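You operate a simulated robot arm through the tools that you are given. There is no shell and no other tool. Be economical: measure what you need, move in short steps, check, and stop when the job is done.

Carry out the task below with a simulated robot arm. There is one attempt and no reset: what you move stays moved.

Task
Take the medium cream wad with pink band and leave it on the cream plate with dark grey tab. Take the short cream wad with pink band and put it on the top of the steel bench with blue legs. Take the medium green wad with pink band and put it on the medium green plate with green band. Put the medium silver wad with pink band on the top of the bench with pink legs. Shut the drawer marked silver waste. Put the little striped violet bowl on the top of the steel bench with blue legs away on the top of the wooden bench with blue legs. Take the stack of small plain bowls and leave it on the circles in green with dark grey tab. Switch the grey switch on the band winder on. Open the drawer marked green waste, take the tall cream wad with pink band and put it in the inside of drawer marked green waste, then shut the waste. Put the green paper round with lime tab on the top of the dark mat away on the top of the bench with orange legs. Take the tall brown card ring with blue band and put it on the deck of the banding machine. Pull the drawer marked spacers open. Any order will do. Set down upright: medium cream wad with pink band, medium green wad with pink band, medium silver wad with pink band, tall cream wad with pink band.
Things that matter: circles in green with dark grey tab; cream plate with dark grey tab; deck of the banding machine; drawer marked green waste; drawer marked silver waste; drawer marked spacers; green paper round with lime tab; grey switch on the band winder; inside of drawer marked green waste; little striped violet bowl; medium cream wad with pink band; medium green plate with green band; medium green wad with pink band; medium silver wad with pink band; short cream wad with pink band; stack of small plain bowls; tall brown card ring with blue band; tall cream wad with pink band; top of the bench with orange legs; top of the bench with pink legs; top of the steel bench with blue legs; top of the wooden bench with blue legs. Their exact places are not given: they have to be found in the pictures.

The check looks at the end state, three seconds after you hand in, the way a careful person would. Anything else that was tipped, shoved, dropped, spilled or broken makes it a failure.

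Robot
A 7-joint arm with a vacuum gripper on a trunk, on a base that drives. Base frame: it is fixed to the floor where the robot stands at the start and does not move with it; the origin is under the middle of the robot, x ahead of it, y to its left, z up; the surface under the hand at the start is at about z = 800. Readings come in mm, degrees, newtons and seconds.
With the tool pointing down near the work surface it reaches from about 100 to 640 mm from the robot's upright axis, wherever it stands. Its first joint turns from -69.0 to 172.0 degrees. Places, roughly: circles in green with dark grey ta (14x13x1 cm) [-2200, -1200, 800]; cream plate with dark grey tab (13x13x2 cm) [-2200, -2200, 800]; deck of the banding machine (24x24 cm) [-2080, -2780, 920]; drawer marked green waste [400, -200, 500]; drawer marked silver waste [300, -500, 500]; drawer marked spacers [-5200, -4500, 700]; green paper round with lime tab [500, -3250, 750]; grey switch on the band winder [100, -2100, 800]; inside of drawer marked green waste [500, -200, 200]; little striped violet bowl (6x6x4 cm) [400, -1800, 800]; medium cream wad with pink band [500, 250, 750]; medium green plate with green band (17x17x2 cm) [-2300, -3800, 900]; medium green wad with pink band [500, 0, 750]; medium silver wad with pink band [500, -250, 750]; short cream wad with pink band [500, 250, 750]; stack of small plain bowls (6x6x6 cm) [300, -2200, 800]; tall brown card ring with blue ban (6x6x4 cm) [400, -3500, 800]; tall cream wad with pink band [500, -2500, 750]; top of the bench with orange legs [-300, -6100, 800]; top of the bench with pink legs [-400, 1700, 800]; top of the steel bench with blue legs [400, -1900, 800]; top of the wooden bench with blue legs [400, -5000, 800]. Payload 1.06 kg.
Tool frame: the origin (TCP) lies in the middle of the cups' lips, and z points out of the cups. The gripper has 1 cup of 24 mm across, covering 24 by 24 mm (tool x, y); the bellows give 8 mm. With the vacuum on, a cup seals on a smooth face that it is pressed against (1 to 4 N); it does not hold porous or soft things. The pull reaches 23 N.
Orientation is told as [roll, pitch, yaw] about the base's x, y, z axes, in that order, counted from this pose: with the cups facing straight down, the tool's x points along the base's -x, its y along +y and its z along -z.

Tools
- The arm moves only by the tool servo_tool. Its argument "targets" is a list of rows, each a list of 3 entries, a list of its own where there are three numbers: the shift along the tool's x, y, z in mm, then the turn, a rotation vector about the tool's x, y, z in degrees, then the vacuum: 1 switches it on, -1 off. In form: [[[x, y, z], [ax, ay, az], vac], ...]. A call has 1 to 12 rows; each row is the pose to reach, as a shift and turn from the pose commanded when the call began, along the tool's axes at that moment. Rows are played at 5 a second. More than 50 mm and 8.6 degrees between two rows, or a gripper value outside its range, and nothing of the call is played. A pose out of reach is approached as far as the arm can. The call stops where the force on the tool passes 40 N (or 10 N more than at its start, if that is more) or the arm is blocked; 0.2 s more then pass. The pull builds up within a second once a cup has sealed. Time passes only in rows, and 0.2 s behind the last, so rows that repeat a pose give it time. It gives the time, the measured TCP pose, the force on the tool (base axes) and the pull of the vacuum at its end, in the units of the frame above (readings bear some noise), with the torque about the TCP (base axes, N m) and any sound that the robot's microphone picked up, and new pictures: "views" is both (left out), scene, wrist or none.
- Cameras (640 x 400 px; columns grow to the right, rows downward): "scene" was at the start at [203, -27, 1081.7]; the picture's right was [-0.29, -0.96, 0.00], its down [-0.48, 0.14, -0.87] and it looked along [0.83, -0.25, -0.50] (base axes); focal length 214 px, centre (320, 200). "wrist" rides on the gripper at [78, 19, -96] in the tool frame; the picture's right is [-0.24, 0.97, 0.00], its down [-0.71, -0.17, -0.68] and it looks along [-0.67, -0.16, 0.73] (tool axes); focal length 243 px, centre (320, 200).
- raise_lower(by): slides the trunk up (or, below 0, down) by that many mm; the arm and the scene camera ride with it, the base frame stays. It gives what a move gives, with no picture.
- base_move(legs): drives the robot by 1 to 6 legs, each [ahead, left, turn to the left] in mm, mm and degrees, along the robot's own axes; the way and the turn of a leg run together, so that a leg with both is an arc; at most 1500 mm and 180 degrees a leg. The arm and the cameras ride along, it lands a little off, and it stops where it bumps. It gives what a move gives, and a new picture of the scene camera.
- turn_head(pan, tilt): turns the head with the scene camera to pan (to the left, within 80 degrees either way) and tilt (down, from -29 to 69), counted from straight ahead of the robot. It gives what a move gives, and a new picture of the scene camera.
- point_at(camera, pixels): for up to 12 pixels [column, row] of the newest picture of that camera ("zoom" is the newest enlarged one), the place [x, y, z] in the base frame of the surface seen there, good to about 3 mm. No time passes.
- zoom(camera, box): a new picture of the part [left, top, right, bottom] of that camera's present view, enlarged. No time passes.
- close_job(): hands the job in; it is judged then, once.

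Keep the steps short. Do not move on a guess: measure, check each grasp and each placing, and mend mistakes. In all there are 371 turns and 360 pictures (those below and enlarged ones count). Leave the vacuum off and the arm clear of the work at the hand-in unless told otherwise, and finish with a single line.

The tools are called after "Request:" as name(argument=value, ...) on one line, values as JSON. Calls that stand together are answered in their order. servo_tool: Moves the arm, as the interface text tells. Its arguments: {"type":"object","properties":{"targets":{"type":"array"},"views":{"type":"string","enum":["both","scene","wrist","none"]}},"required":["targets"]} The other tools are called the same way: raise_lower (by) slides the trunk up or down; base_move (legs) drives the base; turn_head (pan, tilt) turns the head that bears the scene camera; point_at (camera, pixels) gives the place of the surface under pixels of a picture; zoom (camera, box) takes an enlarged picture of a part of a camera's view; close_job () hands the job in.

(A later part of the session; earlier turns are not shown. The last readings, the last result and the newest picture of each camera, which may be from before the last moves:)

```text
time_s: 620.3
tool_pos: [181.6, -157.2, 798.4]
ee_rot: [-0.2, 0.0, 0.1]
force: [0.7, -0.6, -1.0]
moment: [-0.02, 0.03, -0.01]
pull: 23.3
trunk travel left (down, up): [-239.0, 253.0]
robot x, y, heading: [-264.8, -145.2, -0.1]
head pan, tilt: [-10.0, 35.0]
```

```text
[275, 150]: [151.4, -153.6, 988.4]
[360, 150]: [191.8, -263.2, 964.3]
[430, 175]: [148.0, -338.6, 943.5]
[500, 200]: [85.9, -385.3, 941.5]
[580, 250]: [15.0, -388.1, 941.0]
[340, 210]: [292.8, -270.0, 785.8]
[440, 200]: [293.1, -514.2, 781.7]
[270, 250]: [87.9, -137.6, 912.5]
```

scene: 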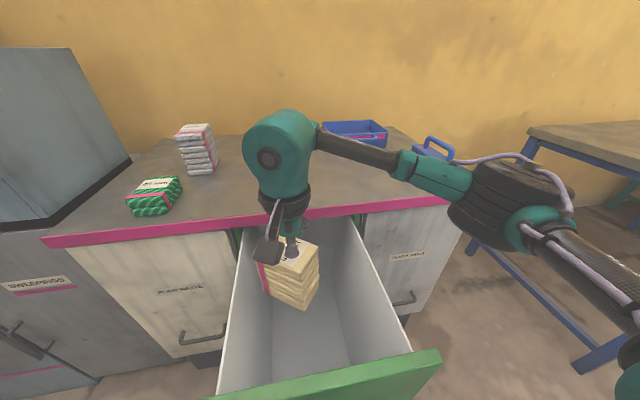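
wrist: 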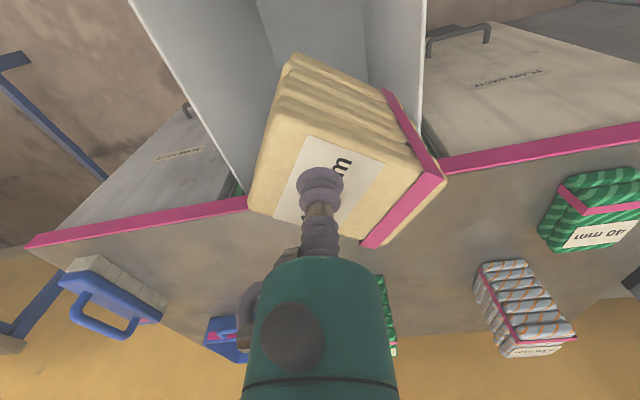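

Wrist ~190 above TCP, elbow right outside the drawer at z 940. Descend another 110 and check again.

Request:
servo_tool(targets=[[[0, 0, 40], [0, 0, 0], 1], [[0, 0, 80], [0, 0, 0], 1], [[0, 0, 110], [0, 0, 0], 1]], views="scene")

Request:
point_at(camera="scene", pixels=[[275, 190], [360, 185], [430, 205], [500, 225], [580, 270], [470, 230]])

```text
time_s: 621.1
tool_pos: [181.6, -156.0, 689.5]
ee_rot: [-0.3, 0.0, 0.0]
force: [0.8, -0.4, -2.4]
moment: [-0.04, 0.02, -0.01]
pull: 22.9
trunk travel left (down, up): [-239.0, 253.0]
robot x, y, heading: [-267.8, -147.5, -0.1]
head pan, tilt: [-10.0, 35.0]
```

scene: 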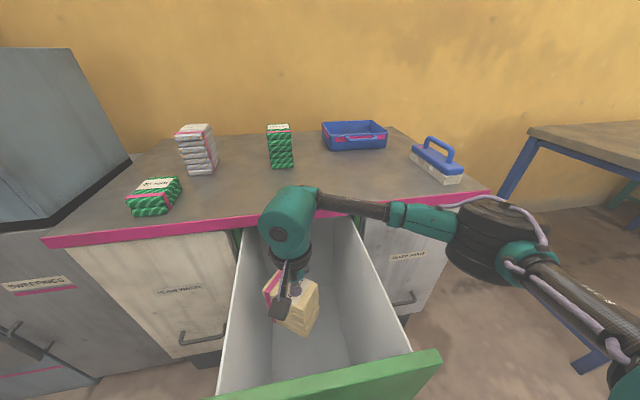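

```text
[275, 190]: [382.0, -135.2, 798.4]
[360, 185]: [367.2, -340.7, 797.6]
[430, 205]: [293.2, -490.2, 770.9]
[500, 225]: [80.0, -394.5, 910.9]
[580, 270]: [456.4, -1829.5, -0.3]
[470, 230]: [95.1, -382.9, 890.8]
```

Raise the trunk 100 (to keep the elbow high), then reach down 200 with the arm.

Request:
raise_lower(by=100)

Request:
servo_tool(targets=[[[0, 0, 40], [0, 0, 0], 1], [[0, 0, 80], [0, 0, 0], 1], [[0, 0, 120], [0, 0, 0], 1], [[0, 0, 160], [0, 0, 0], 1], [[0, 0, 200], [0, 0, 0], 1]], views="scene")

Request:
point_at(camera="scene", pixels=[[290, 260], [360, 230], [430, 225], [500, 225], [580, 250], [470, 230]])

```text
time_s: 622.5
tool_pos: [181.4, -155.0, 788.5]
ee_rot: [-0.2, 0.0, -0.1]
force: [0.7, 0.2, -1.3]
moment: [-0.04, 0.04, -0.01]
pull: 22.7
trunk travel left (down, up): [-339.0, 153.0]
robot x, y, heading: [-269.6, -147.4, 0.0]
head pan, tilt: [-10.0, 35.0]
```

```text
time_s: 623.7
tool_pos: [182.3, -157.4, 586.9]
ee_rot: [-0.3, 0.0, 0.0]
force: [0.2, 0.6, -2.3]
moment: [-0.03, 0.04, 0.0]
pull: 22.6
trunk travel left (down, up): [-339.0, 153.0]
robot x, y, heading: [-268.4, -147.3, -0.0]
head pan, tilt: [-10.0, 35.0]
```

scene: 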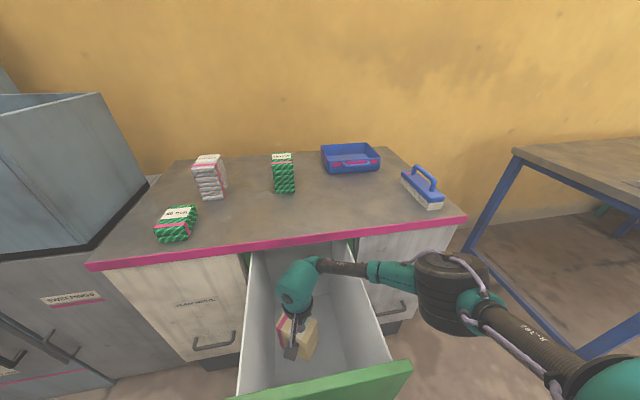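

```text
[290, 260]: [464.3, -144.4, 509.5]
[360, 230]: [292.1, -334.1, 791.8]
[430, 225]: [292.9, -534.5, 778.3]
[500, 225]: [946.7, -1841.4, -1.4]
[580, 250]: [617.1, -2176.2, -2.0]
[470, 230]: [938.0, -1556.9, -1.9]
```

Request:
turn_head(pan=-25, tilt=60)

```text
time_s: 624.6
tool_pos: [181.0, -157.5, 588.1]
ee_rot: [-0.2, -0.1, -0.1]
force: [-0.7, 0.8, -2.1]
moment: [-0.01, 0.04, -0.01]
pull: 22.8
trunk travel left (down, up): [-339.0, 153.0]
robot x, y, heading: [-268.2, -143.1, -0.1]
head pan, tilt: [-25.0, 60.0]
```

scene: 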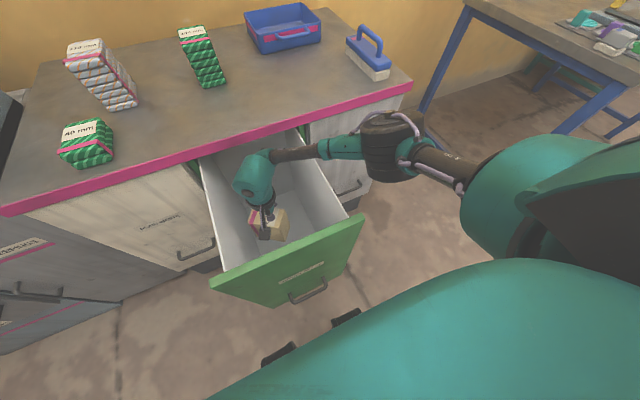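

Request:
point_at(camera="scene", pixels=[[255, 180], [295, 153], [335, 147], [385, 145], [425, 160], [335, 195], [318, 160], [388, 175]])

```text
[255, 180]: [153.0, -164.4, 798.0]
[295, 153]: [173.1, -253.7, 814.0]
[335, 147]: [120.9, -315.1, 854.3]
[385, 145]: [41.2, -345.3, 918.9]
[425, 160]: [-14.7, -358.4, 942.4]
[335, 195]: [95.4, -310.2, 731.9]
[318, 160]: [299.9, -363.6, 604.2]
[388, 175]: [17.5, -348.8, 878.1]
```

Good clearance (forearm ~50 above the wall). Repeat: trunk up 100, arm down 190.

Request:
raise_lower(by=100)

Request:
servo_tool(targets=[[[0, 0, 40], [0, 0, 0], 1], [[0, 0, 80], [0, 0, 0], 1], [[0, 0, 120], [0, 0, 0], 1], [[0, 0, 160], [0, 0, 0], 1], [[0, 0, 190], [0, 0, 0], 1]], views="scene")

```text
time_s: 625.9
tool_pos: [181.5, -155.6, 688.8]
ee_rot: [-0.2, 0.2, -0.1]
force: [0.4, -0.1, -2.0]
moment: [0.01, 0.02, -0.01]
pull: 22.9
trunk travel left (down, up): [-439.0, 53.0]
robot x, y, heading: [-268.6, -144.0, -0.1]
head pan, tilt: [-25.0, 60.0]
```

```text
time_s: 627.1
tool_pos: [139.6, -178.9, 542.8]
ee_rot: [-0.2, -0.1, 0.0]
force: [0.3, -0.1, -0.9]
moment: [-0.04, 0.0, 0.02]
pull: 23.4
out of reach, approached as far as the arm can: row 3, 4, 5
trunk travel left (down, up): [-439.0, 53.0]
robot x, y, heading: [-268.1, -140.2, -0.1]
head pan, tilt: [-25.0, 60.0]
```

scene: 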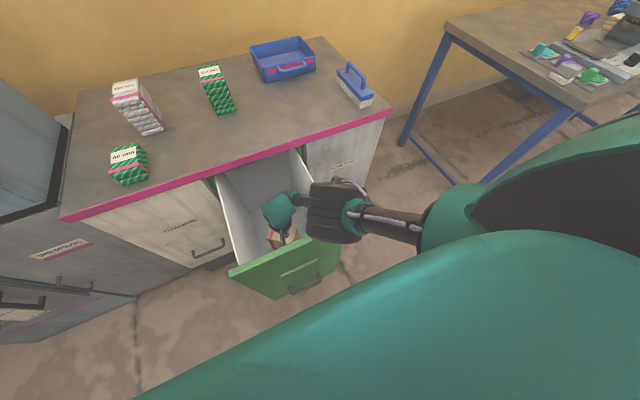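

Request:
point_at(camera="scene", pixels=[[280, 210], [297, 198], [335, 195], [330, 235], [370, 215], [400, 225], [310, 225], [335, 245]])

```text
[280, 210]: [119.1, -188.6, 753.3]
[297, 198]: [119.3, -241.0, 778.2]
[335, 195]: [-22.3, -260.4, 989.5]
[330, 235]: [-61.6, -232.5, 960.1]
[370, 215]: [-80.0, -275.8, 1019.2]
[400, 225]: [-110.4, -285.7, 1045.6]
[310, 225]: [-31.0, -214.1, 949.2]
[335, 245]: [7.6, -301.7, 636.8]
```

At this trunk height the arm is at its reach limit (TCP 543). The robot needs to stand closer; I creep ahead 40 to test whether the base fits under the drawer front.

Request:
base_move(legs=[[40, 0, 0]])

Request:
point_at(camera="scene", pixels=[[240, 270], [330, 240], [300, 265], [275, 360], [345, 320]])

```text
time_s: 628.0
tool_pos: [179.5, -179.4, 543.2]
ee_rot: [-0.2, -0.1, -0.1]
force: [0.4, 0.6, -1.3]
moment: [-0.01, 0.05, 0.0]
pull: 22.6
trunk travel left (down, up): [-439.0, 53.0]
robot x, y, heading: [-229.3, -142.3, -0.2]
head pan, tilt: [-25.0, 60.0]
```

scene: 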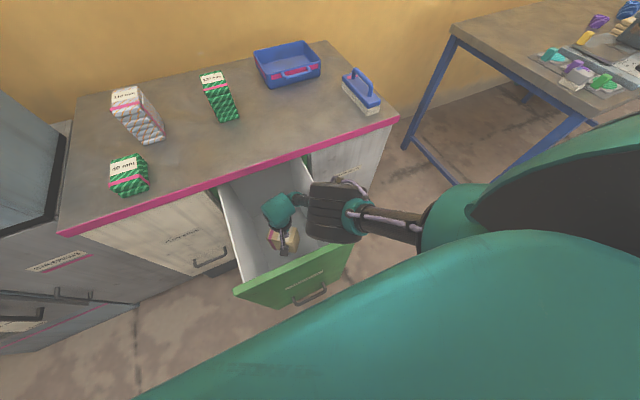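

```text
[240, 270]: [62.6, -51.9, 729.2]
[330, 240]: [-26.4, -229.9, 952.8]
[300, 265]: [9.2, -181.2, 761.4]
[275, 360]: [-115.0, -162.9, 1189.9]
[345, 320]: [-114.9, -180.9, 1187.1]
```

It fits. Pull the TCP back 45, then creep 60 more.

Request:
servo_tool(targets=[[[25, 0, 0], [0, 0, 0], 1], [[45, 0, 0], [0, 0, 0], 1]], views="none")

Request:
base_move(legs=[[60, 0, 0]])

Request:
point_at(camera="scene", pixels=[[300, 265], [240, 270], [290, 275]])

```text
time_s: 628.6
tool_pos: [131.8, -178.3, 543.6]
ee_rot: [-0.2, 0.0, -0.2]
force: [0.6, -0.3, -2.2]
moment: [-0.02, 0.0, 0.02]
pull: 23.0
trunk travel left (down, up): [-439.0, 53.0]
robot x, y, heading: [-225.6, -143.0, -0.1]
head pan, tilt: [-25.0, 60.0]
```

```text
time_s: 629.5
tool_pos: [192.0, -178.9, 543.5]
ee_rot: [-0.2, -0.1, -0.2]
force: [0.4, 0.2, -2.6]
moment: [-0.02, -0.02, -0.01]
pull: 22.9
trunk travel left (down, up): [-439.0, 53.0]
robot x, y, heading: [-170.0, -145.3, -0.3]
head pan, tilt: [-25.0, 60.0]
```

scene: 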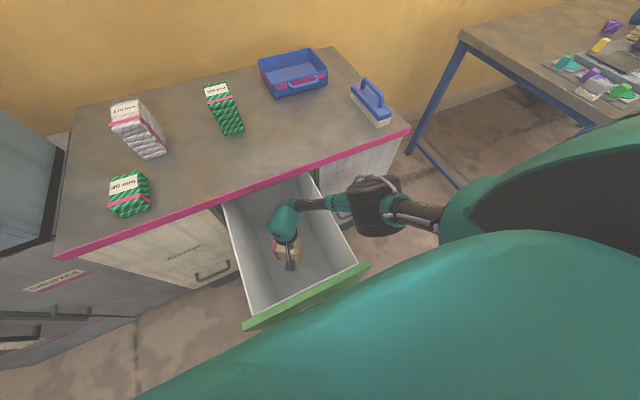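

```text
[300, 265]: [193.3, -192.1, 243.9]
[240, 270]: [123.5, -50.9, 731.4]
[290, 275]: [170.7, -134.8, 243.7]
```

Still free. Now descend 90 more with the arm.

Request:
servo_tool(targets=[[[0, 0, 30], [0, 0, 0], 1], [[0, 0, 60], [0, 0, 0], 1], [[0, 0, 90], [0, 0, 0], 1]], views="scene")

Request:
point_at(camera="scene", pixels=[[310, 293], [300, 265], [335, 205], [375, 200], [370, 230], [325, 205]])

```text
time_s: 630.3
tool_pos: [178.8, -175.3, 499.9]
ee_rot: [-0.1, 0.0, -0.1]
force: [0.4, 0.0, -1.3]
moment: [-0.04, 0.03, 0.03]
pull: 22.5
out of reach, approached as far as the arm can: row 2, 3
trunk travel left (down, up): [-439.0, 53.0]
robot x, y, heading: [-169.4, -141.6, -0.2]
head pan, tilt: [-25.0, 60.0]
```

scene: 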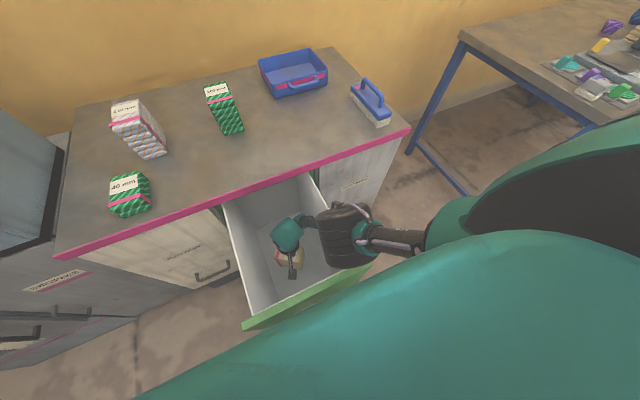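

```text
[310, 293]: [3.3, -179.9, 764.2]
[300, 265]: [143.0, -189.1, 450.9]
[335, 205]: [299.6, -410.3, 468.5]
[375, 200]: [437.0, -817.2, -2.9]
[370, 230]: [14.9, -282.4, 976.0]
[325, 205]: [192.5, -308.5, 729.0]
```

Request:
point_at(camera="scene", pixels=[[345, 212], [345, 235], [345, 260], [330, 240], [310, 222], [290, 235], [362, 265], [400, 245]])

```text
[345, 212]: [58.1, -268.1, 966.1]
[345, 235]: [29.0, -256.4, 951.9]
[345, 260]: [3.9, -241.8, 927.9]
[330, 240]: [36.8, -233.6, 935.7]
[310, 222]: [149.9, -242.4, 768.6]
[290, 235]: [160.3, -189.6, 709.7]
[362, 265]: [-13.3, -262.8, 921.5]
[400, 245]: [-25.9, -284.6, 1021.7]
```

Reach limit again (TCP 500). Go on creeping closer: retract 25, drive 45 ahead.

Request:
servo_tool(targets=[[[25, 0, 0], [0, 0, 0], 1]], views="none")

Request:
base_move(legs=[[45, 0, 0]])

Request:
servo_tool(targets=[[[25, 0, 0], [0, 0, 0], 1], [[40, 0, 0], [0, 0, 0], 1]], views="none")

Request:
base_move(legs=[[35, 0, 0]])

Request:
servo_tool(targets=[[[0, 0, 30], [0, 0, 0], 1], [[0, 0, 60], [0, 0, 0], 1]], views="scene")

```text
time_s: 630.7
tool_pos: [152.8, -175.2, 499.3]
ee_rot: [-0.1, 0.0, -0.1]
force: [-0.2, 0.8, -1.2]
moment: [-0.01, 0.0, 0.0]
pull: 22.7
trunk travel left (down, up): [-439.0, 53.0]
robot x, y, heading: [-169.0, -145.8, -0.2]
head pan, tilt: [-25.0, 60.0]
```

```text
time_s: 631.6
tool_pos: [198.1, -174.9, 498.9]
ee_rot: [-0.2, 0.0, -0.2]
force: [-0.5, 0.3, -0.9]
moment: [-0.04, 0.02, 0.0]
pull: 22.9
trunk travel left (down, up): [-439.0, 53.0]
robot x, y, heading: [-123.0, -144.4, -0.1]
head pan, tilt: [-25.0, 60.0]
```

scene: 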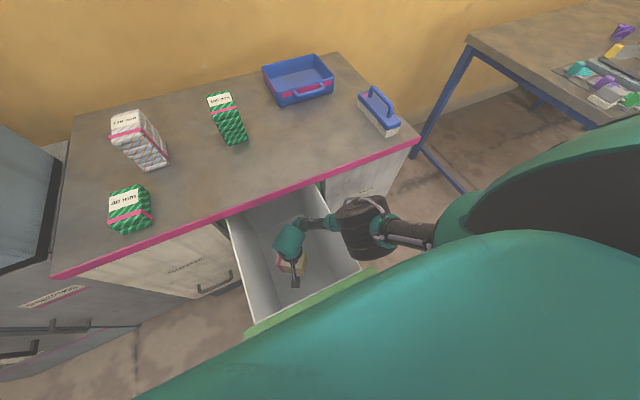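

```text
time_s: 632.2
tool_pos: [157.5, -176.8, 500.0]
ee_rot: [-0.1, 0.0, -0.2]
force: [0.9, -0.1, -1.6]
moment: [0.02, 0.02, 0.02]
pull: 23.0
trunk travel left (down, up): [-439.0, 53.0]
robot x, y, heading: [-122.3, -142.5, -0.2]
head pan, tilt: [-25.0, 60.0]
```

```text
time_s: 633.1
tool_pos: [193.6, -175.5, 499.3]
ee_rot: [-0.2, 0.0, -0.3]
force: [-0.2, -1.6, -0.9]
moment: [0.0, 0.03, -0.01]
pull: 22.6
trunk travel left (down, up): [-439.0, 53.0]
robot x, y, heading: [-91.3, -143.0, -0.3]
head pan, tilt: [-25.0, 60.0]
```

scene: 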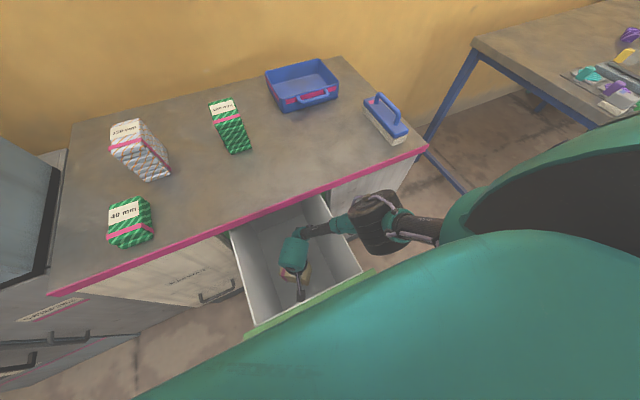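

```text
time_s: 633.7
tool_pos: [190.3, -173.3, 463.3]
ee_rot: [-0.2, 0.0, -0.1]
force: [0.9, 0.0, -2.0]
moment: [-0.03, 0.04, 0.02]
pull: 22.7
out of reach, approached as far as the arm can: row 2
trunk travel left (down, up): [-439.0, 53.0]
robot x, y, heading: [-87.3, -145.9, -0.1]
head pan, tilt: [-25.0, 60.0]
```

scene: 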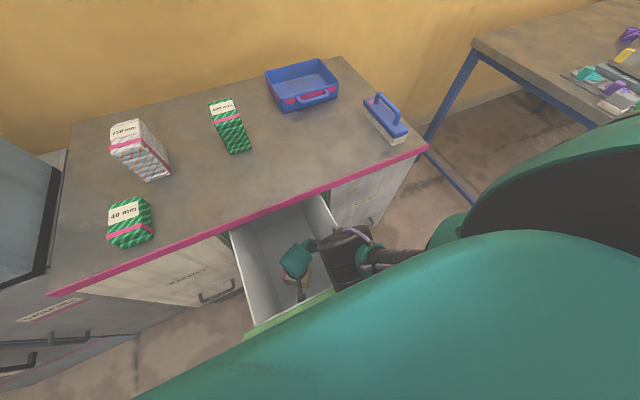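

Request:
point_at(camera="scene", pixels=[[350, 235], [345, 255], [340, 275], [330, 255], [300, 300], [285, 325], [320, 297], [372, 255]])

```text
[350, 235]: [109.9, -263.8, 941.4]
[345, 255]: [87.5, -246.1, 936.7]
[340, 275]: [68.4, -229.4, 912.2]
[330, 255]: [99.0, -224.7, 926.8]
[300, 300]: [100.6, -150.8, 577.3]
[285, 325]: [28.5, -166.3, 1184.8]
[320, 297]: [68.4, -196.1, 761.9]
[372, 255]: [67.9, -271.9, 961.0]
```

The drawer front got pushed in to x≈68 (fine, still open ~230). To let the elbow dip inside the opening, I shift the wad deeper/left and align it with the drawer (yaw +38°).

Request:
servo_tool(targets=[[[-12, 12, -10], [0, 0, -8], 1], [[-24, 24, -10], [0, 0, -16], 1], [[-36, 36, -10], [0, 0, -24], 1], [[-45, 43, -10], [0, 0, -32], 1], [[-45, 43, -10], [0, 0, -38.7], 1]], views="scene")

Request:
turn_head(pan=-15, tilt=66)

```text
time_s: 634.9
tool_pos: [206.2, -122.0, 506.9]
ee_rot: [0.7, 0.9, 36.7]
force: [0.1, -0.2, -1.3]
moment: [-0.01, 0.0, 0.02]
pull: 22.5
out of reach, approached as far as the arm can: row 2, 3, 4, 5
trunk travel left (down, up): [-439.0, 53.0]
robot x, y, heading: [-87.9, -145.5, -0.2]
head pan, tilt: [-25.0, 60.0]
```

scene: 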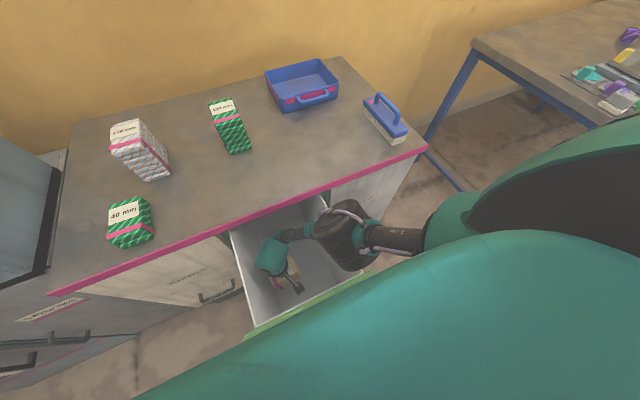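

```text
time_s: 635.6
tool_pos: [207.2, -119.8, 508.8]
ee_rot: [0.7, 1.0, 36.6]
force: [-0.4, 0.1, -0.8]
moment: [0.0, 0.04, 0.0]
pull: 22.5
trunk travel left (down, up): [-439.0, 53.0]
robot x, y, heading: [-91.7, -145.0, -0.2]
head pan, tilt: [-15.0, 66.0]
```

scene: 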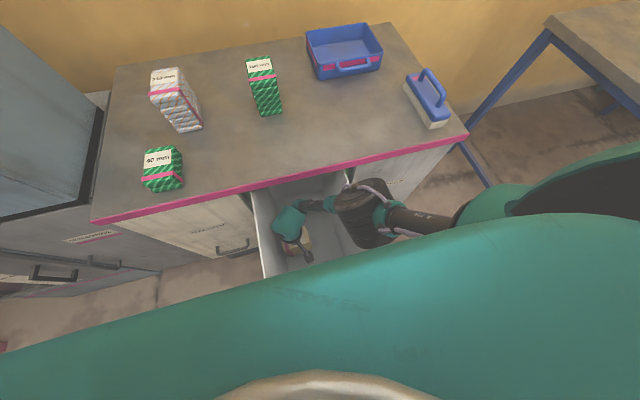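

Request:
raise_lower(by=-60)

Request:
turn_head(pan=-20, tilt=62)

Request:
zoom(camera="scene", box=[220, 170, 420, 310])

```text
time_s: 636.6
tool_pos: [208.7, -121.4, 448.7]
ee_rot: [-0.2, 0.0, 38.5]
force: [-0.3, 0.5, -0.9]
moment: [0.0, 0.04, -0.02]
pull: 22.9
trunk travel left (down, up): [-379.0, 113.0]
robot x, y, heading: [-90.4, -145.7, -0.2]
head pan, tilt: [-15.0, 66.0]
```

```text
time_s: 637.3
tool_pos: [207.0, -122.2, 447.8]
ee_rot: [-0.2, 0.1, 38.6]
force: [-0.1, 0.4, -1.1]
moment: [-0.01, 0.01, 0.01]
pull: 22.7
trunk travel left (down, up): [-379.0, 113.0]
robot x, y, heading: [-92.1, -142.7, -0.1]
head pan, tilt: [-20.0, 62.0]
```

scene: 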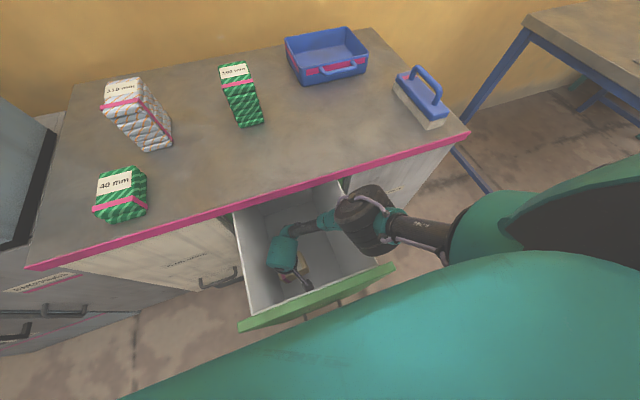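

```text
2.86 times, centred on (320, 240) of scene
```

zoom: 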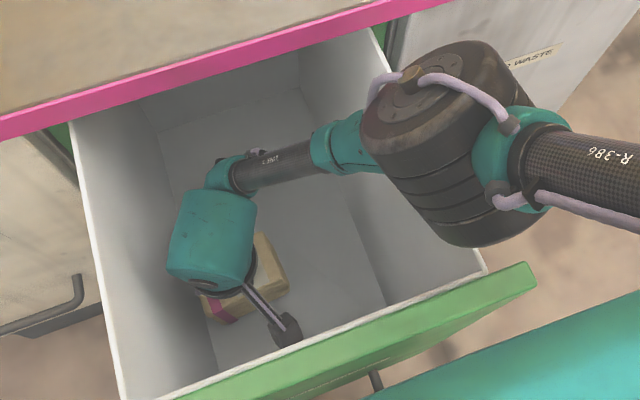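

Request:
point_at(camera="zoom", pixels=[[410, 95], [400, 160], [450, 220], [470, 240], [345, 145], [290, 165], [215, 230], [480, 272], [250, 375], [375, 40], [520, 290]])

```text
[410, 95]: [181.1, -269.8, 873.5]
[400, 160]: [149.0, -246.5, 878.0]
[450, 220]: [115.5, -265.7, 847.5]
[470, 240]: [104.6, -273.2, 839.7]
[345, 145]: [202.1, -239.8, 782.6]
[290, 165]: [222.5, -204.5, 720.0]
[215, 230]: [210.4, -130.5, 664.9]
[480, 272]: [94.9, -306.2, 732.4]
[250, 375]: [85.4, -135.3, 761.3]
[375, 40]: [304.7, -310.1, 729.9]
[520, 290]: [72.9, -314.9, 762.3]
```

Elbow drum hangs ~50 above the right wall. Reach down 30 more with the arm and re-measure.

Request:
servo_tool(targets=[[[0, 0, 15], [0, 0, 0], 1], [[0, 0, 30], [0, 0, 0], 1]], views="none")

Request:
zoom(camera="scene", box=[220, 170, 420, 310])

Request:
point_at(camera="zoom", pixels=[[410, 120], [400, 180], [450, 230], [460, 245], [345, 165], [290, 175], [215, 240]])

```text
time_s: 637.9
tool_pos: [207.1, -122.3, 419.8]
ee_rot: [-0.4, -0.1, 38.5]
force: [0.5, -0.3, -1.3]
moment: [0.01, 0.02, 0.01]
pull: 23.0
trunk travel left (down, up): [-379.0, 113.0]
robot x, y, heading: [-84.9, -145.2, 0.1]
head pan, tilt: [-20.0, 62.0]
```

```text
2.86 times, centred on (320, 240) of scene
```

zoom: 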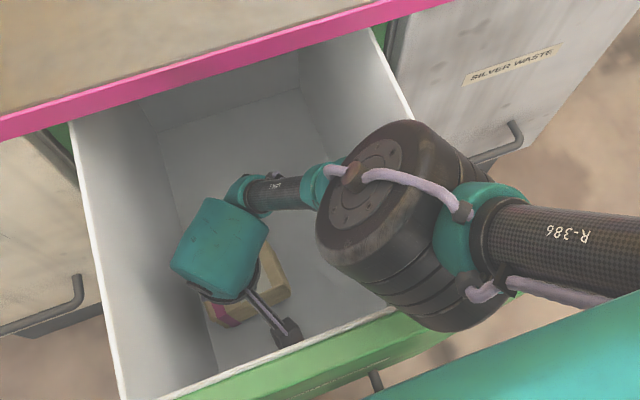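

```text
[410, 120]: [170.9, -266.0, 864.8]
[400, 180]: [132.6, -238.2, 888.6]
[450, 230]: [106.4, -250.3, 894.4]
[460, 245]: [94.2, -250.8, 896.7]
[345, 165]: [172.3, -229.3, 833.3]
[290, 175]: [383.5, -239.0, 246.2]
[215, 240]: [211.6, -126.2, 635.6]
```

The elbow even rises. Continue 28 down.

Request:
servo_tool(targets=[[[0, 0, 14], [0, 0, 0], 1], [[0, 0, 28], [0, 0, 0], 1]], views="none")

Request:
zoom(camera="scene", box=[220, 170, 420, 310])

Request:
point_at(camera="zoom", pixels=[[410, 150], [390, 200], [430, 270], [460, 300], [325, 200], [215, 240], [380, 290]])

```text
time_s: 638.5
tool_pos: [204.8, -124.3, 416.6]
ee_rot: [-0.2, 0.0, 38.6]
force: [0.5, 0.8, -2.1]
moment: [-0.02, 0.0, 0.0]
pull: 23.4
out of reach, approached as far as the arm can: row 1, 2
trunk travel left (down, up): [-379.0, 113.0]
robot x, y, heading: [-87.6, -143.8, -0.5]
head pan, tilt: [-20.0, 62.0]
```

```text
2.86 times, centred on (320, 240) of scene
```

zoom: 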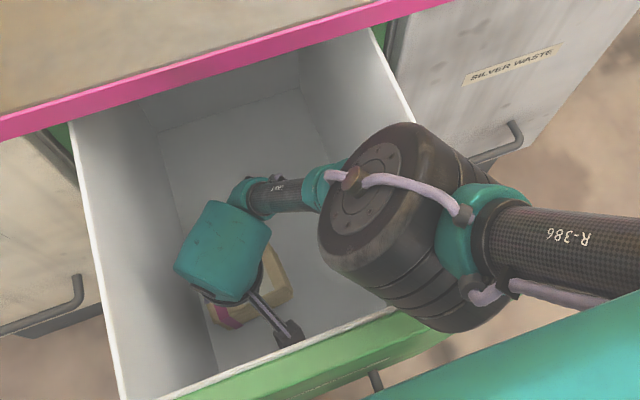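

```text
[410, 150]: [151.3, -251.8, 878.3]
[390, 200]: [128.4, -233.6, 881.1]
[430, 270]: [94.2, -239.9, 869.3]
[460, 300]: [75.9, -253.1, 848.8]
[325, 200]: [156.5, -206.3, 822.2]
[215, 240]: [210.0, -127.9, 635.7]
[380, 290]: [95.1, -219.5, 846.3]
```

Lower the trunk 12, then 10 more, watching forces.

Request:
raise_lower(by=-14)

Request:
zoom(camera="scene", box=[250, 200, 400, 320])

Request:
point_at(camera="zoom", pixels=[[430, 310], [380, 290], [470, 320], [340, 260], [500, 300]])

```text
time_s: 639.1
tool_pos: [204.8, -124.4, 403.3]
ee_rot: [-0.1, 0.1, 38.6]
force: [-0.5, 0.1, -2.1]
moment: [0.0, 0.03, 0.03]
pull: 22.6
trunk travel left (down, up): [-365.0, 127.0]
robot x, y, heading: [-88.5, -145.5, -0.2]
head pan, tilt: [-20.0, 62.0]
```

```text
3.33 times, centred on (325, 260) of scene
```

zoom: 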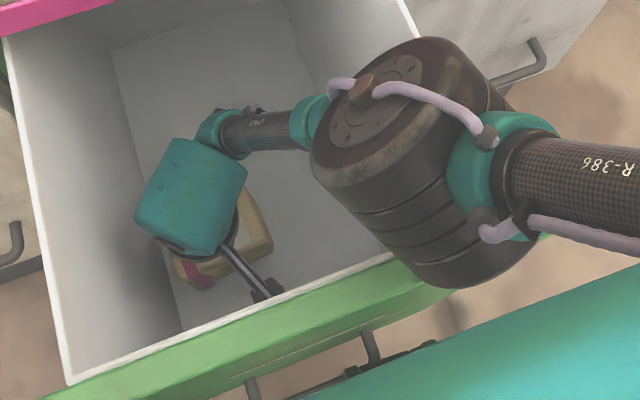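

```text
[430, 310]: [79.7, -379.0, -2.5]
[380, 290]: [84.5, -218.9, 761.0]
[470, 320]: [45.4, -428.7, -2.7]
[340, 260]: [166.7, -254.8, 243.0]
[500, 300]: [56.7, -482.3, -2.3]
```

Request:
point_at(camera="zoom", pixels=[[420, 270], [395, 245], [370, 215], [345, 190], [450, 280], [500, 270], [380, 262]])

```text
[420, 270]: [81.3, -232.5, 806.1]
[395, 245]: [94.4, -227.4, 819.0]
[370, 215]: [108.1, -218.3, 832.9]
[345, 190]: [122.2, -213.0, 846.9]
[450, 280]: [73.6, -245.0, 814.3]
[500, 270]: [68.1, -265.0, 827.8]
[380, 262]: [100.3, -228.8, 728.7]
```

Request:
raise_lower(by=-12)

```text
time_s: 639.7
tool_pos: [217.9, -122.7, 400.6]
ee_rot: [-0.9, -1.2, 38.4]
force: [0.8, 0.3, -1.1]
moment: [-0.02, 0.0, 0.02]
pull: 23.3
trunk travel left (down, up): [-353.0, 139.0]
robot x, y, heading: [-90.3, -143.8, -0.1]
head pan, tilt: [-20.0, 62.0]
```

Request:
servo_tool(targets=[[[0, 0, 10], [0, 0, 0], 1], [[0, 0, 20], [0, 0, 0], 1], [[0, 0, 30], [0, 0, 0], 1]], views="none")

Request:
zoom(camera="scene", box=[250, 200, 400, 320])

Request:
point_at(camera="zoom", pixels=[[420, 270], [395, 245], [370, 215], [345, 190], [450, 280], [240, 290], [215, 270]])

```text
time_s: 640.7
tool_pos: [242.9, -110.8, 405.8]
ee_rot: [-1.7, -3.8, 38.9]
force: [0.1, 0.0, -2.9]
moment: [-0.01, 0.05, 0.03]
pull: 23.2
out of reach, approached as far as the arm can: row 1, 2, 3
trunk travel left (down, up): [-353.0, 139.0]
robot x, y, heading: [-86.9, -145.3, -0.1]
head pan, tilt: [-20.0, 62.0]
stopped in row 3: the arm was blocked; the commanded pose is now the measured one
```

```text
3.33 times, centred on (325, 260) of scene
```

zoom: 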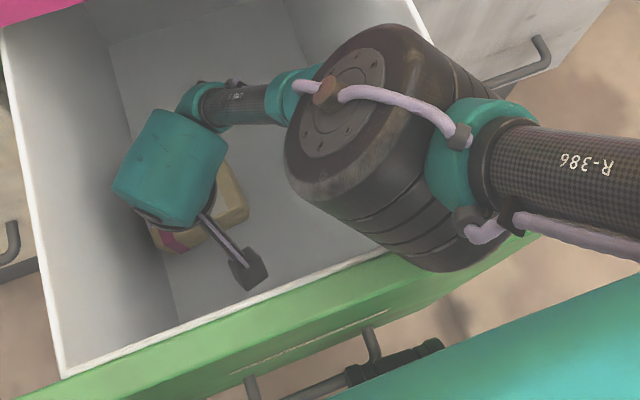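

```text
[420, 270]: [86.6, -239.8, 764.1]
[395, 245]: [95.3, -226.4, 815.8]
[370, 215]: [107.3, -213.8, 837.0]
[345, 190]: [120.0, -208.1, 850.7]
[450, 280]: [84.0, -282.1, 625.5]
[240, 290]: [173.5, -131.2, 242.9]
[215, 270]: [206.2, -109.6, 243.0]
```

The elbow touched the drawer front. Raise the trunk 16, level the tool and go back to (205,-124).

Request:
raise_lower(by=16)

Request:
servo_tool(targets=[[[12, 4, 0], [0, 1, 0], 1], [[24, 9, 0], [-1, 2.4, 0], 1], [[37, 13, 0], [-1.7, 3.8, 0], 1], [[37, 13, 0], [-1.7, 3.8, 0], 1]], views="none")

Request:
zoom(camera="scene", box=[250, 200, 400, 320])

```text
time_s: 641.3
tool_pos: [233.3, -120.5, 415.8]
ee_rot: [-1.5, -2.7, 38.5]
force: [0.1, -0.2, -1.4]
moment: [0.02, 0.02, 0.03]
pull: 22.6
trunk travel left (down, up): [-369.0, 123.0]
robot x, y, heading: [-89.7, -144.2, 0.2]
head pan, tilt: [-20.0, 62.0]
```

```text
time_s: 642.3
tool_pos: [198.8, -132.2, 415.1]
ee_rot: [0.0, 0.8, 38.6]
force: [12.1, 4.4, -4.3]
moment: [-0.33, 0.98, -0.05]
pull: 22.7
trunk travel left (down, up): [-369.0, 123.0]
robot x, y, heading: [-87.4, -142.0, -0.4]
head pan, tilt: [-20.0, 62.0]
```

```text
3.33 times, centred on (325, 260) of scene
```

zoom: 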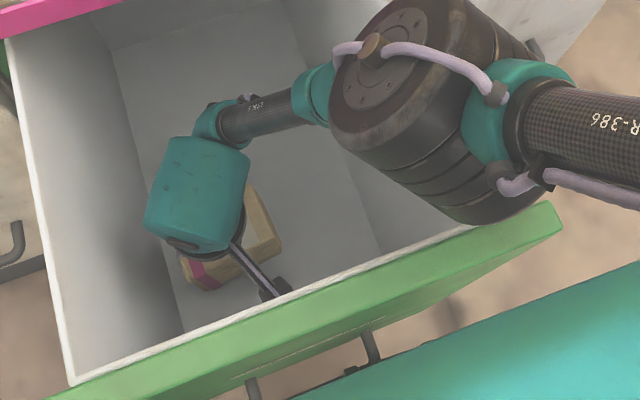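

Request:
point_at(camera="zoom", pixels=[[300, 320], [300, 295], [265, 285], [490, 225], [60, 385], [200, 270], [330, 285]])

Request:
servo_tool(targets=[[[-8, 0, 0], [0, 0, 0], 1], [[-8, 0, 0], [0, 0, 0], 1]], views="none")

```text
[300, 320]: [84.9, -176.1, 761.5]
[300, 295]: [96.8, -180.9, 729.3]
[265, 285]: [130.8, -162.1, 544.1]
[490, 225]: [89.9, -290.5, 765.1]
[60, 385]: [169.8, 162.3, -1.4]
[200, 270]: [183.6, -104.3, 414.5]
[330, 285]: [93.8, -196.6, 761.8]
```

```text
time_s: 642.9
tool_pos: [203.3, -126.9, 414.8]
ee_rot: [0.3, 0.9, 38.5]
force: [-0.2, -0.1, -1.6]
moment: [0.01, 0.0, 0.0]
pull: 22.8
trunk travel left (down, up): [-369.0, 123.0]
robot x, y, heading: [-87.5, -142.9, -0.4]
head pan, tilt: [-20.0, 62.0]
```

Free again. Level exactly and go down as far as possible without touching (≈10 mm).

Request:
servo_tool(targets=[[[-2, 0, 5], [0.3, -0.8, 0], 1], [[-4, 0, 10], [0.3, -0.8, 0], 1], [[-4, 0, 15], [0.3, -0.8, 0], 1]], views="none")

Request:
zoom(camera="scene", box=[250, 200, 400, 320])

```text
time_s: 643.7
tool_pos: [204.0, -126.6, 405.7]
ee_rot: [-0.2, 0.0, 38.5]
force: [-0.4, 0.0, -0.3]
moment: [0.0, 0.06, 0.02]
pull: 22.8
out of reach, approached as far as the arm can: row 3
trunk travel left (down, up): [-369.0, 123.0]
robot x, y, heading: [-89.6, -145.5, -0.5]
head pan, tilt: [-20.0, 62.0]
```

```text
3.33 times, centred on (325, 260) of scene
```

zoom: 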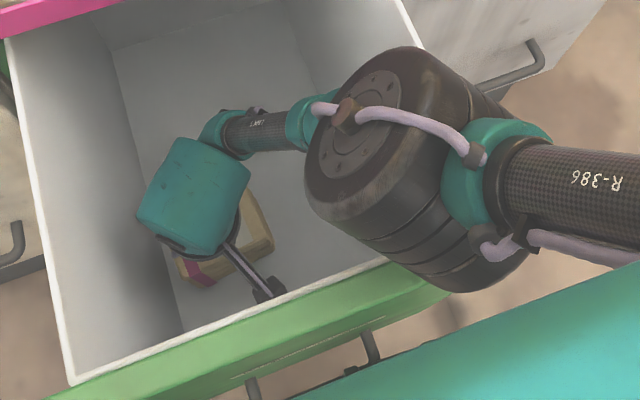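

I can get no lower without the elbow touching; the wad hangs ~39 mm above the floor, level. Release it here.

Request:
servo_tool(targets=[[[0, 0, 0], [0, 0, 0], 1], [[0, 0, 0], [0, 0, 0], 1], [[0, 0, 0], [0, 0, 0], -1], [[0, 0, 0], [0, 0, 0], -1], [[0, 0, 0], [0, 0, 0], -1], [[0, 0, 0], [0, 0, 0], -1], [[0, 0, 0], [0, 0, 0], -1], [[0, 0, 0], [0, 0, 0], -1]], views="wrist")

Request:
zoom(camera="scene", box=[250, 200, 400, 320])

```text
time_s: 645.5
tool_pos: [204.5, -126.1, 404.9]
ee_rot: [-0.2, 0.0, 38.7]
force: [0.7, -0.6, 0.4]
moment: [0.01, 0.0, 0.03]
pull: 0.1
trunk travel left (down, up): [-369.0, 123.0]
robot x, y, heading: [-92.2, -140.5, -0.1]
head pan, tilt: [-20.0, 62.0]
```

wrist: 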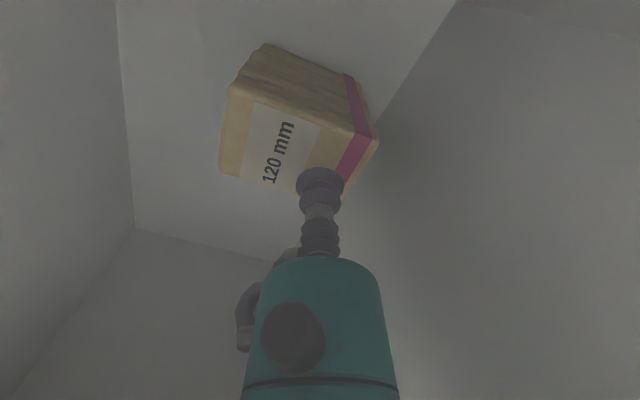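

```text
3.33 times, centred on (325, 260) of scene
```

zoom: 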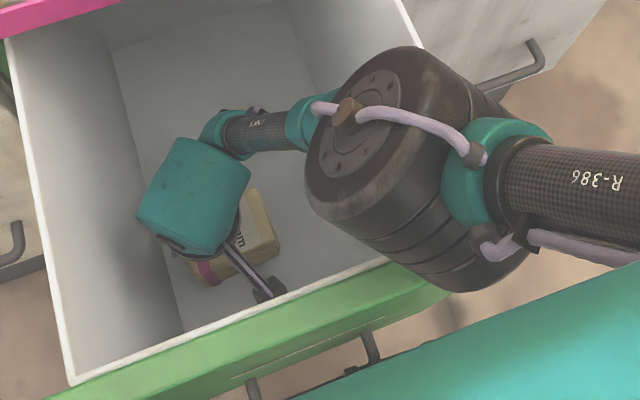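

The wad stands upright on the drawer floor. Withdraw straight up.

Request:
servo_tool(targets=[[[0, 0, -30], [0, 0, 0], -1], [[0, 0, -65], [0, 0, 0], -1], [[0, 0, -105], [0, 0, 0], -1], [[0, 0, -150], [0, 0, 0], -1], [[0, 0, -195], [0, 0, 0], -1], [[0, 0, -240], [0, 0, 0], -1], [[0, 0, -285], [0, 0, 0], -1], [[0, 0, -330], [0, 0, 0], -1]], views="none")

Request:
raise_lower(by=120)

Request:
turn_head(pan=-5, tilt=62)

```text
time_s: 647.3
tool_pos: [206.4, -126.6, 735.2]
ee_rot: [-0.2, 0.1, 38.7]
force: [0.5, -0.9, -0.2]
moment: [-0.01, 0.02, 0.0]
pull: 0.0
trunk travel left (down, up): [-369.0, 123.0]
robot x, y, heading: [-87.4, -146.9, -0.3]
head pan, tilt: [-20.0, 62.0]
```

```text
time_s: 648.8
tool_pos: [204.1, -124.3, 854.6]
ee_rot: [-0.1, 0.0, 38.5]
force: [-0.5, 0.1, 0.3]
moment: [0.04, -0.01, 0.03]
pull: 0.0
trunk travel left (down, up): [-489.0, 3.0]
robot x, y, heading: [-91.2, -145.1, 0.1]
head pan, tilt: [-20.0, 62.0]
```

```text
time_s: 649.6
tool_pos: [202.7, -124.9, 855.1]
ee_rot: [-0.2, 0.1, 38.6]
force: [-0.5, 0.4, 0.9]
moment: [-0.02, 0.0, -0.02]
pull: 0.2
trunk travel left (down, up): [-489.0, 3.0]
robot x, y, heading: [-87.8, -144.3, -0.4]
head pan, tilt: [-5.0, 62.0]
```

scene: 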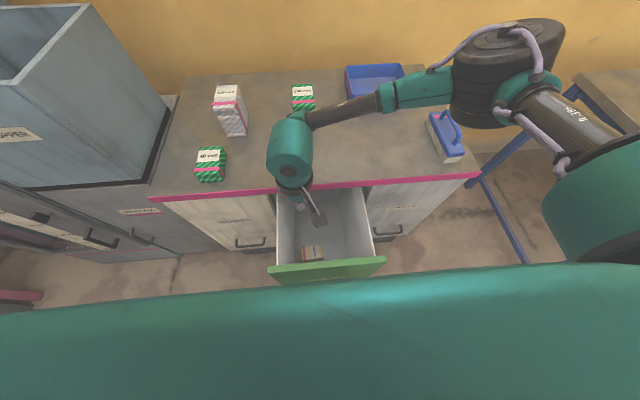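

Back off 500, lower the trunk, and bring the arm to the front with yaw 0.

Request:
base_move(legs=[[-500, 0, 0]])

Request:
raise_lower(by=-250)

Request:
servo_tool(targets=[[[-16, -12, -42], [0, 0, 4], -1], [[-31, -25, -84], [0, 0, 8], -1], [[-47, -37, -125], [0, 0, 12], -1], [[-62, -50, -167], [0, 0, 16], -1], [[-78, -62, -209], [0, 0, 20], -1], [[-94, -75, -251], [0, 0, 24], -1], [[-109, -87, -293], [0, 0, 28], -1], [[-125, -100, -334], [0, 0, 32], -1], [[-140, -112, -376], [0, 0, 36], -1], [[-156, -125, -418], [0, 0, 38.6], -1]], views="scene")

```text
time_s: 652.5
tool_pos: [-284.9, -123.5, 855.9]
ee_rot: [-0.2, -0.1, 38.8]
force: [-0.3, -0.5, 0.4]
moment: [0.02, -0.02, -0.07]
pull: 0.0
trunk travel left (down, up): [-489.0, 3.0]
robot x, y, heading: [-580.0, -147.2, -0.0]
head pan, tilt: [-5.0, 62.0]
```

scene: 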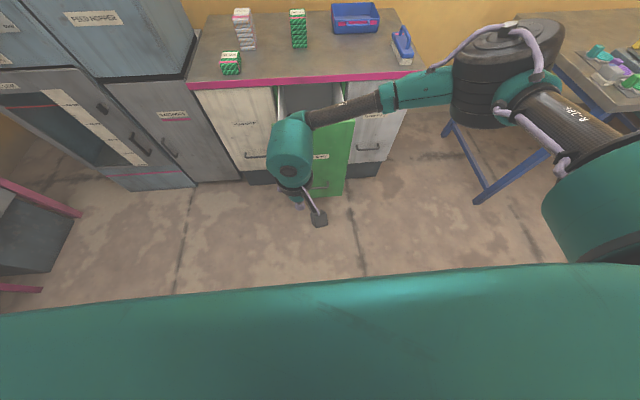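

```text
time_s: 655.1
tool_pos: [-283.7, -122.0, 605.5]
ee_rot: [-0.2, 0.0, 38.8]
force: [-0.6, 0.0, -1.1]
moment: [-0.06, -0.01, -0.03]
pull: 0.1
trunk travel left (down, up): [-239.0, 253.0]
robot x, y, heading: [-579.3, -147.4, 0.1]
head pan, tilt: [-5.0, 62.0]
```

```text
time_s: 657.3
tool_pos: [-85.9, -121.9, 1025.2]
ee_rot: [-0.1, -0.1, 0.2]
force: [-0.9, 0.6, -0.3]
moment: [-0.06, 0.02, -0.02]
pull: 0.2
trunk travel left (down, up): [-239.0, 253.0]
robot x, y, heading: [-581.0, -143.7, -0.1]
head pan, tilt: [-5.0, 62.0]
```

scene: 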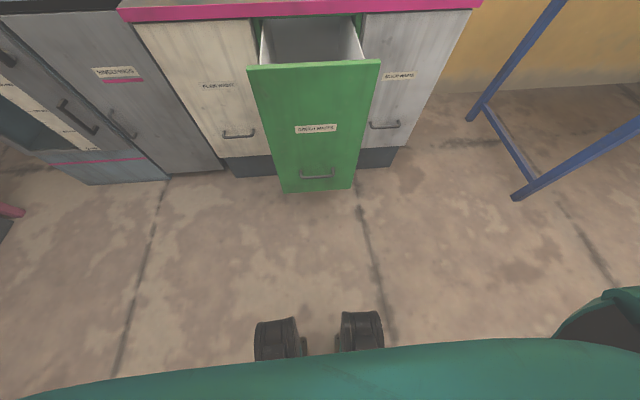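

Tilt the tool forward again.

Request:
servo_tool(targets=[[[-10, 0, 40], [0, -8, 0], -1], [[-20, 0, 80], [0, -16, 0], -1], [[-30, 0, 120], [0, -24, 0], -1], [[-40, 0, 120], [0, -32, 0], -1], [[-40, 0, 120], [0, -40, 0], -1], [[-40, 0, 120], [0, -48, 0], -1], [[-40, 0, 120], [0, -56, 0], -1], [[-40, 0, 120], [0, -64, 0], -1], [[-40, 0, 120], [0, -72, 0], -1], [[-40, 0, 120], [0, -80, 0], -1], [[-40, 0, 120], [0, -88, 0], -1], [[-40, 0, 120], [0, -90, 0], -1]], views="none")

Request:
raise_lower(by=-225)

Request:
turn_head(pan=5, tilt=35)

```text
time_s: 659.9
tool_pos: [-46.4, -120.7, 903.8]
ee_rot: [-142.9, -89.8, 143.0]
force: [-0.2, 0.1, 0.8]
moment: [0.02, 0.04, -0.01]
pull: 0.1
trunk travel left (down, up): [-239.0, 253.0]
robot x, y, heading: [-579.1, -143.5, -0.1]
head pan, tilt: [-5.0, 62.0]
```

```text
time_s: 662.2
tool_pos: [-45.2, -120.4, 678.3]
ee_rot: [-105.5, -89.8, 105.7]
force: [0.1, -0.9, 0.1]
moment: [-0.02, -0.02, 0.0]
pull: 0.0
trunk travel left (down, up): [-14.0, 478.0]
robot x, y, heading: [-579.7, -143.3, 0.0]
head pan, tilt: [-5.0, 62.0]
```

```text
time_s: 663.2
tool_pos: [-44.8, -121.6, 678.1]
ee_rot: [-107.4, -89.8, 107.7]
force: [-0.6, -0.9, 0.0]
moment: [0.0, -0.01, 0.0]
pull: 0.1
trunk travel left (down, up): [-14.0, 478.0]
robot x, y, heading: [-575.8, -143.1, 0.2]
head pan, tilt: [5.0, 35.0]
```

scene: 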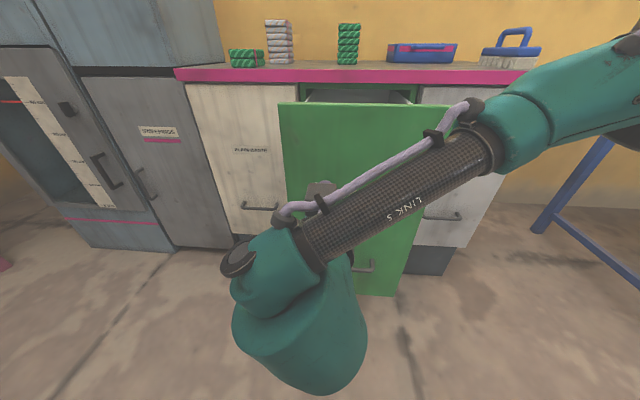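

Request:
point_at(camera="scene", pixels=[[300, 150], [420, 130]])

Request:
base_move(legs=[[0, -57, 0], [95, 0, 0]])

```text
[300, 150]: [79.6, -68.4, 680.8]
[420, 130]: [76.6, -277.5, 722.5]
```

```text
time_s: 665.1
tool_pos: [49.2, -178.2, 678.8]
ee_rot: [-110.7, -89.8, 110.9]
force: [0.5, 0.5, 0.7]
moment: [0.0, 0.02, -0.01]
pull: 0.1
trunk travel left (down, up): [-14.0, 478.0]
robot x, y, heading: [-481.4, -200.0, -0.1]
head pan, tilt: [5.0, 35.0]
```

scene: 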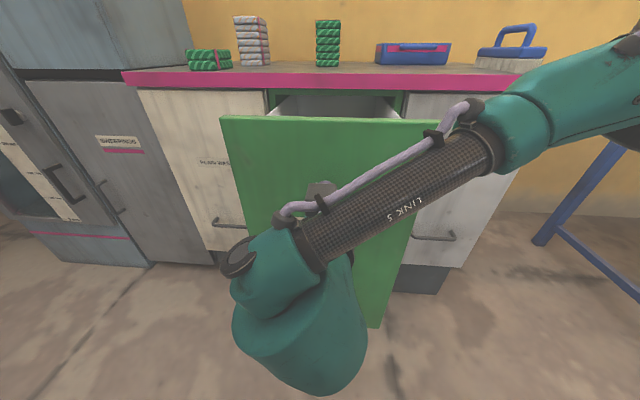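

Push gently with the base in short legs.

Request:
base_move(legs=[[35, 0, 0], [35, 0, 0], [35, 0, 0], [35, 0, 0], [35, 0, 0], [30, 0, 0]])

Request:
servo_tool(targets=[[[0, 0, 8], [0, 0, 0], -1], [[0, 0, 16], [0, 0, 0], -1], [[0, 0, 24], [0, 0, 0], -1], [[0, 0, 32], [0, 0, 0], -1], [[0, 0, 40], [0, 0, 0], -1], [[0, 0, 48], [0, 0, 0], -1], [[0, 0, 55], [0, 0, 0], -1]], views="scene")

```text
time_s: 668.2
tool_pos: [255.8, -178.4, 679.3]
ee_rot: [-109.4, -89.8, 109.5]
force: [0.2, 0.2, -0.2]
moment: [0.03, 0.02, -0.01]
pull: 0.0
trunk travel left (down, up): [-14.0, 478.0]
robot x, y, heading: [-278.2, -203.3, 0.0]
head pan, tilt: [5.0, 35.0]
```

scene: 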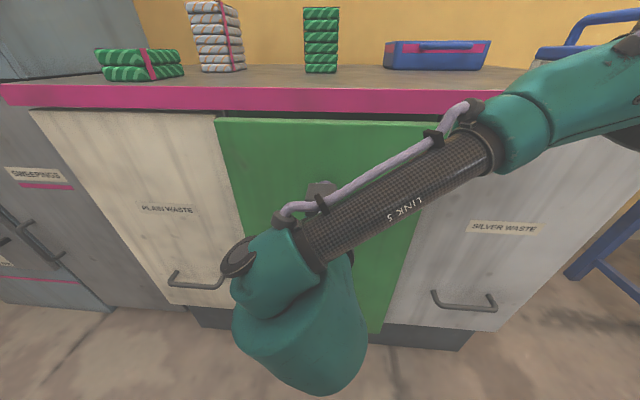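

```text
time_s: 669.8
tool_pos: [308.5, -179.2, 678.5]
ee_rot: [-108.6, -89.7, 108.7]
force: [-21.1, -2.5, 2.0]
moment: [0.24, 0.04, 0.02]
pull: 0.1
trunk travel left (down, up): [-14.0, 478.0]
robot x, y, heading: [-280.8, -199.9, -0.1]
head pan, tilt: [5.0, 35.0]
```

scene: 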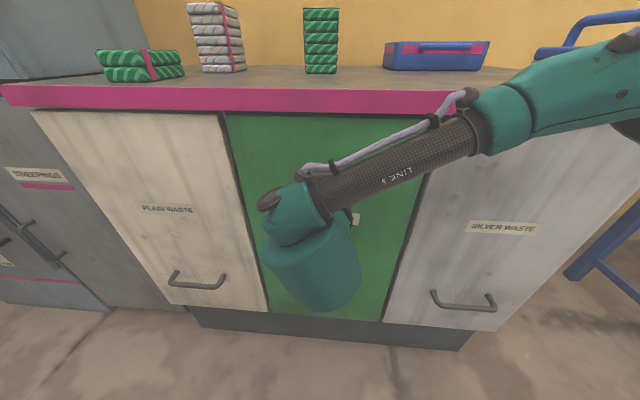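

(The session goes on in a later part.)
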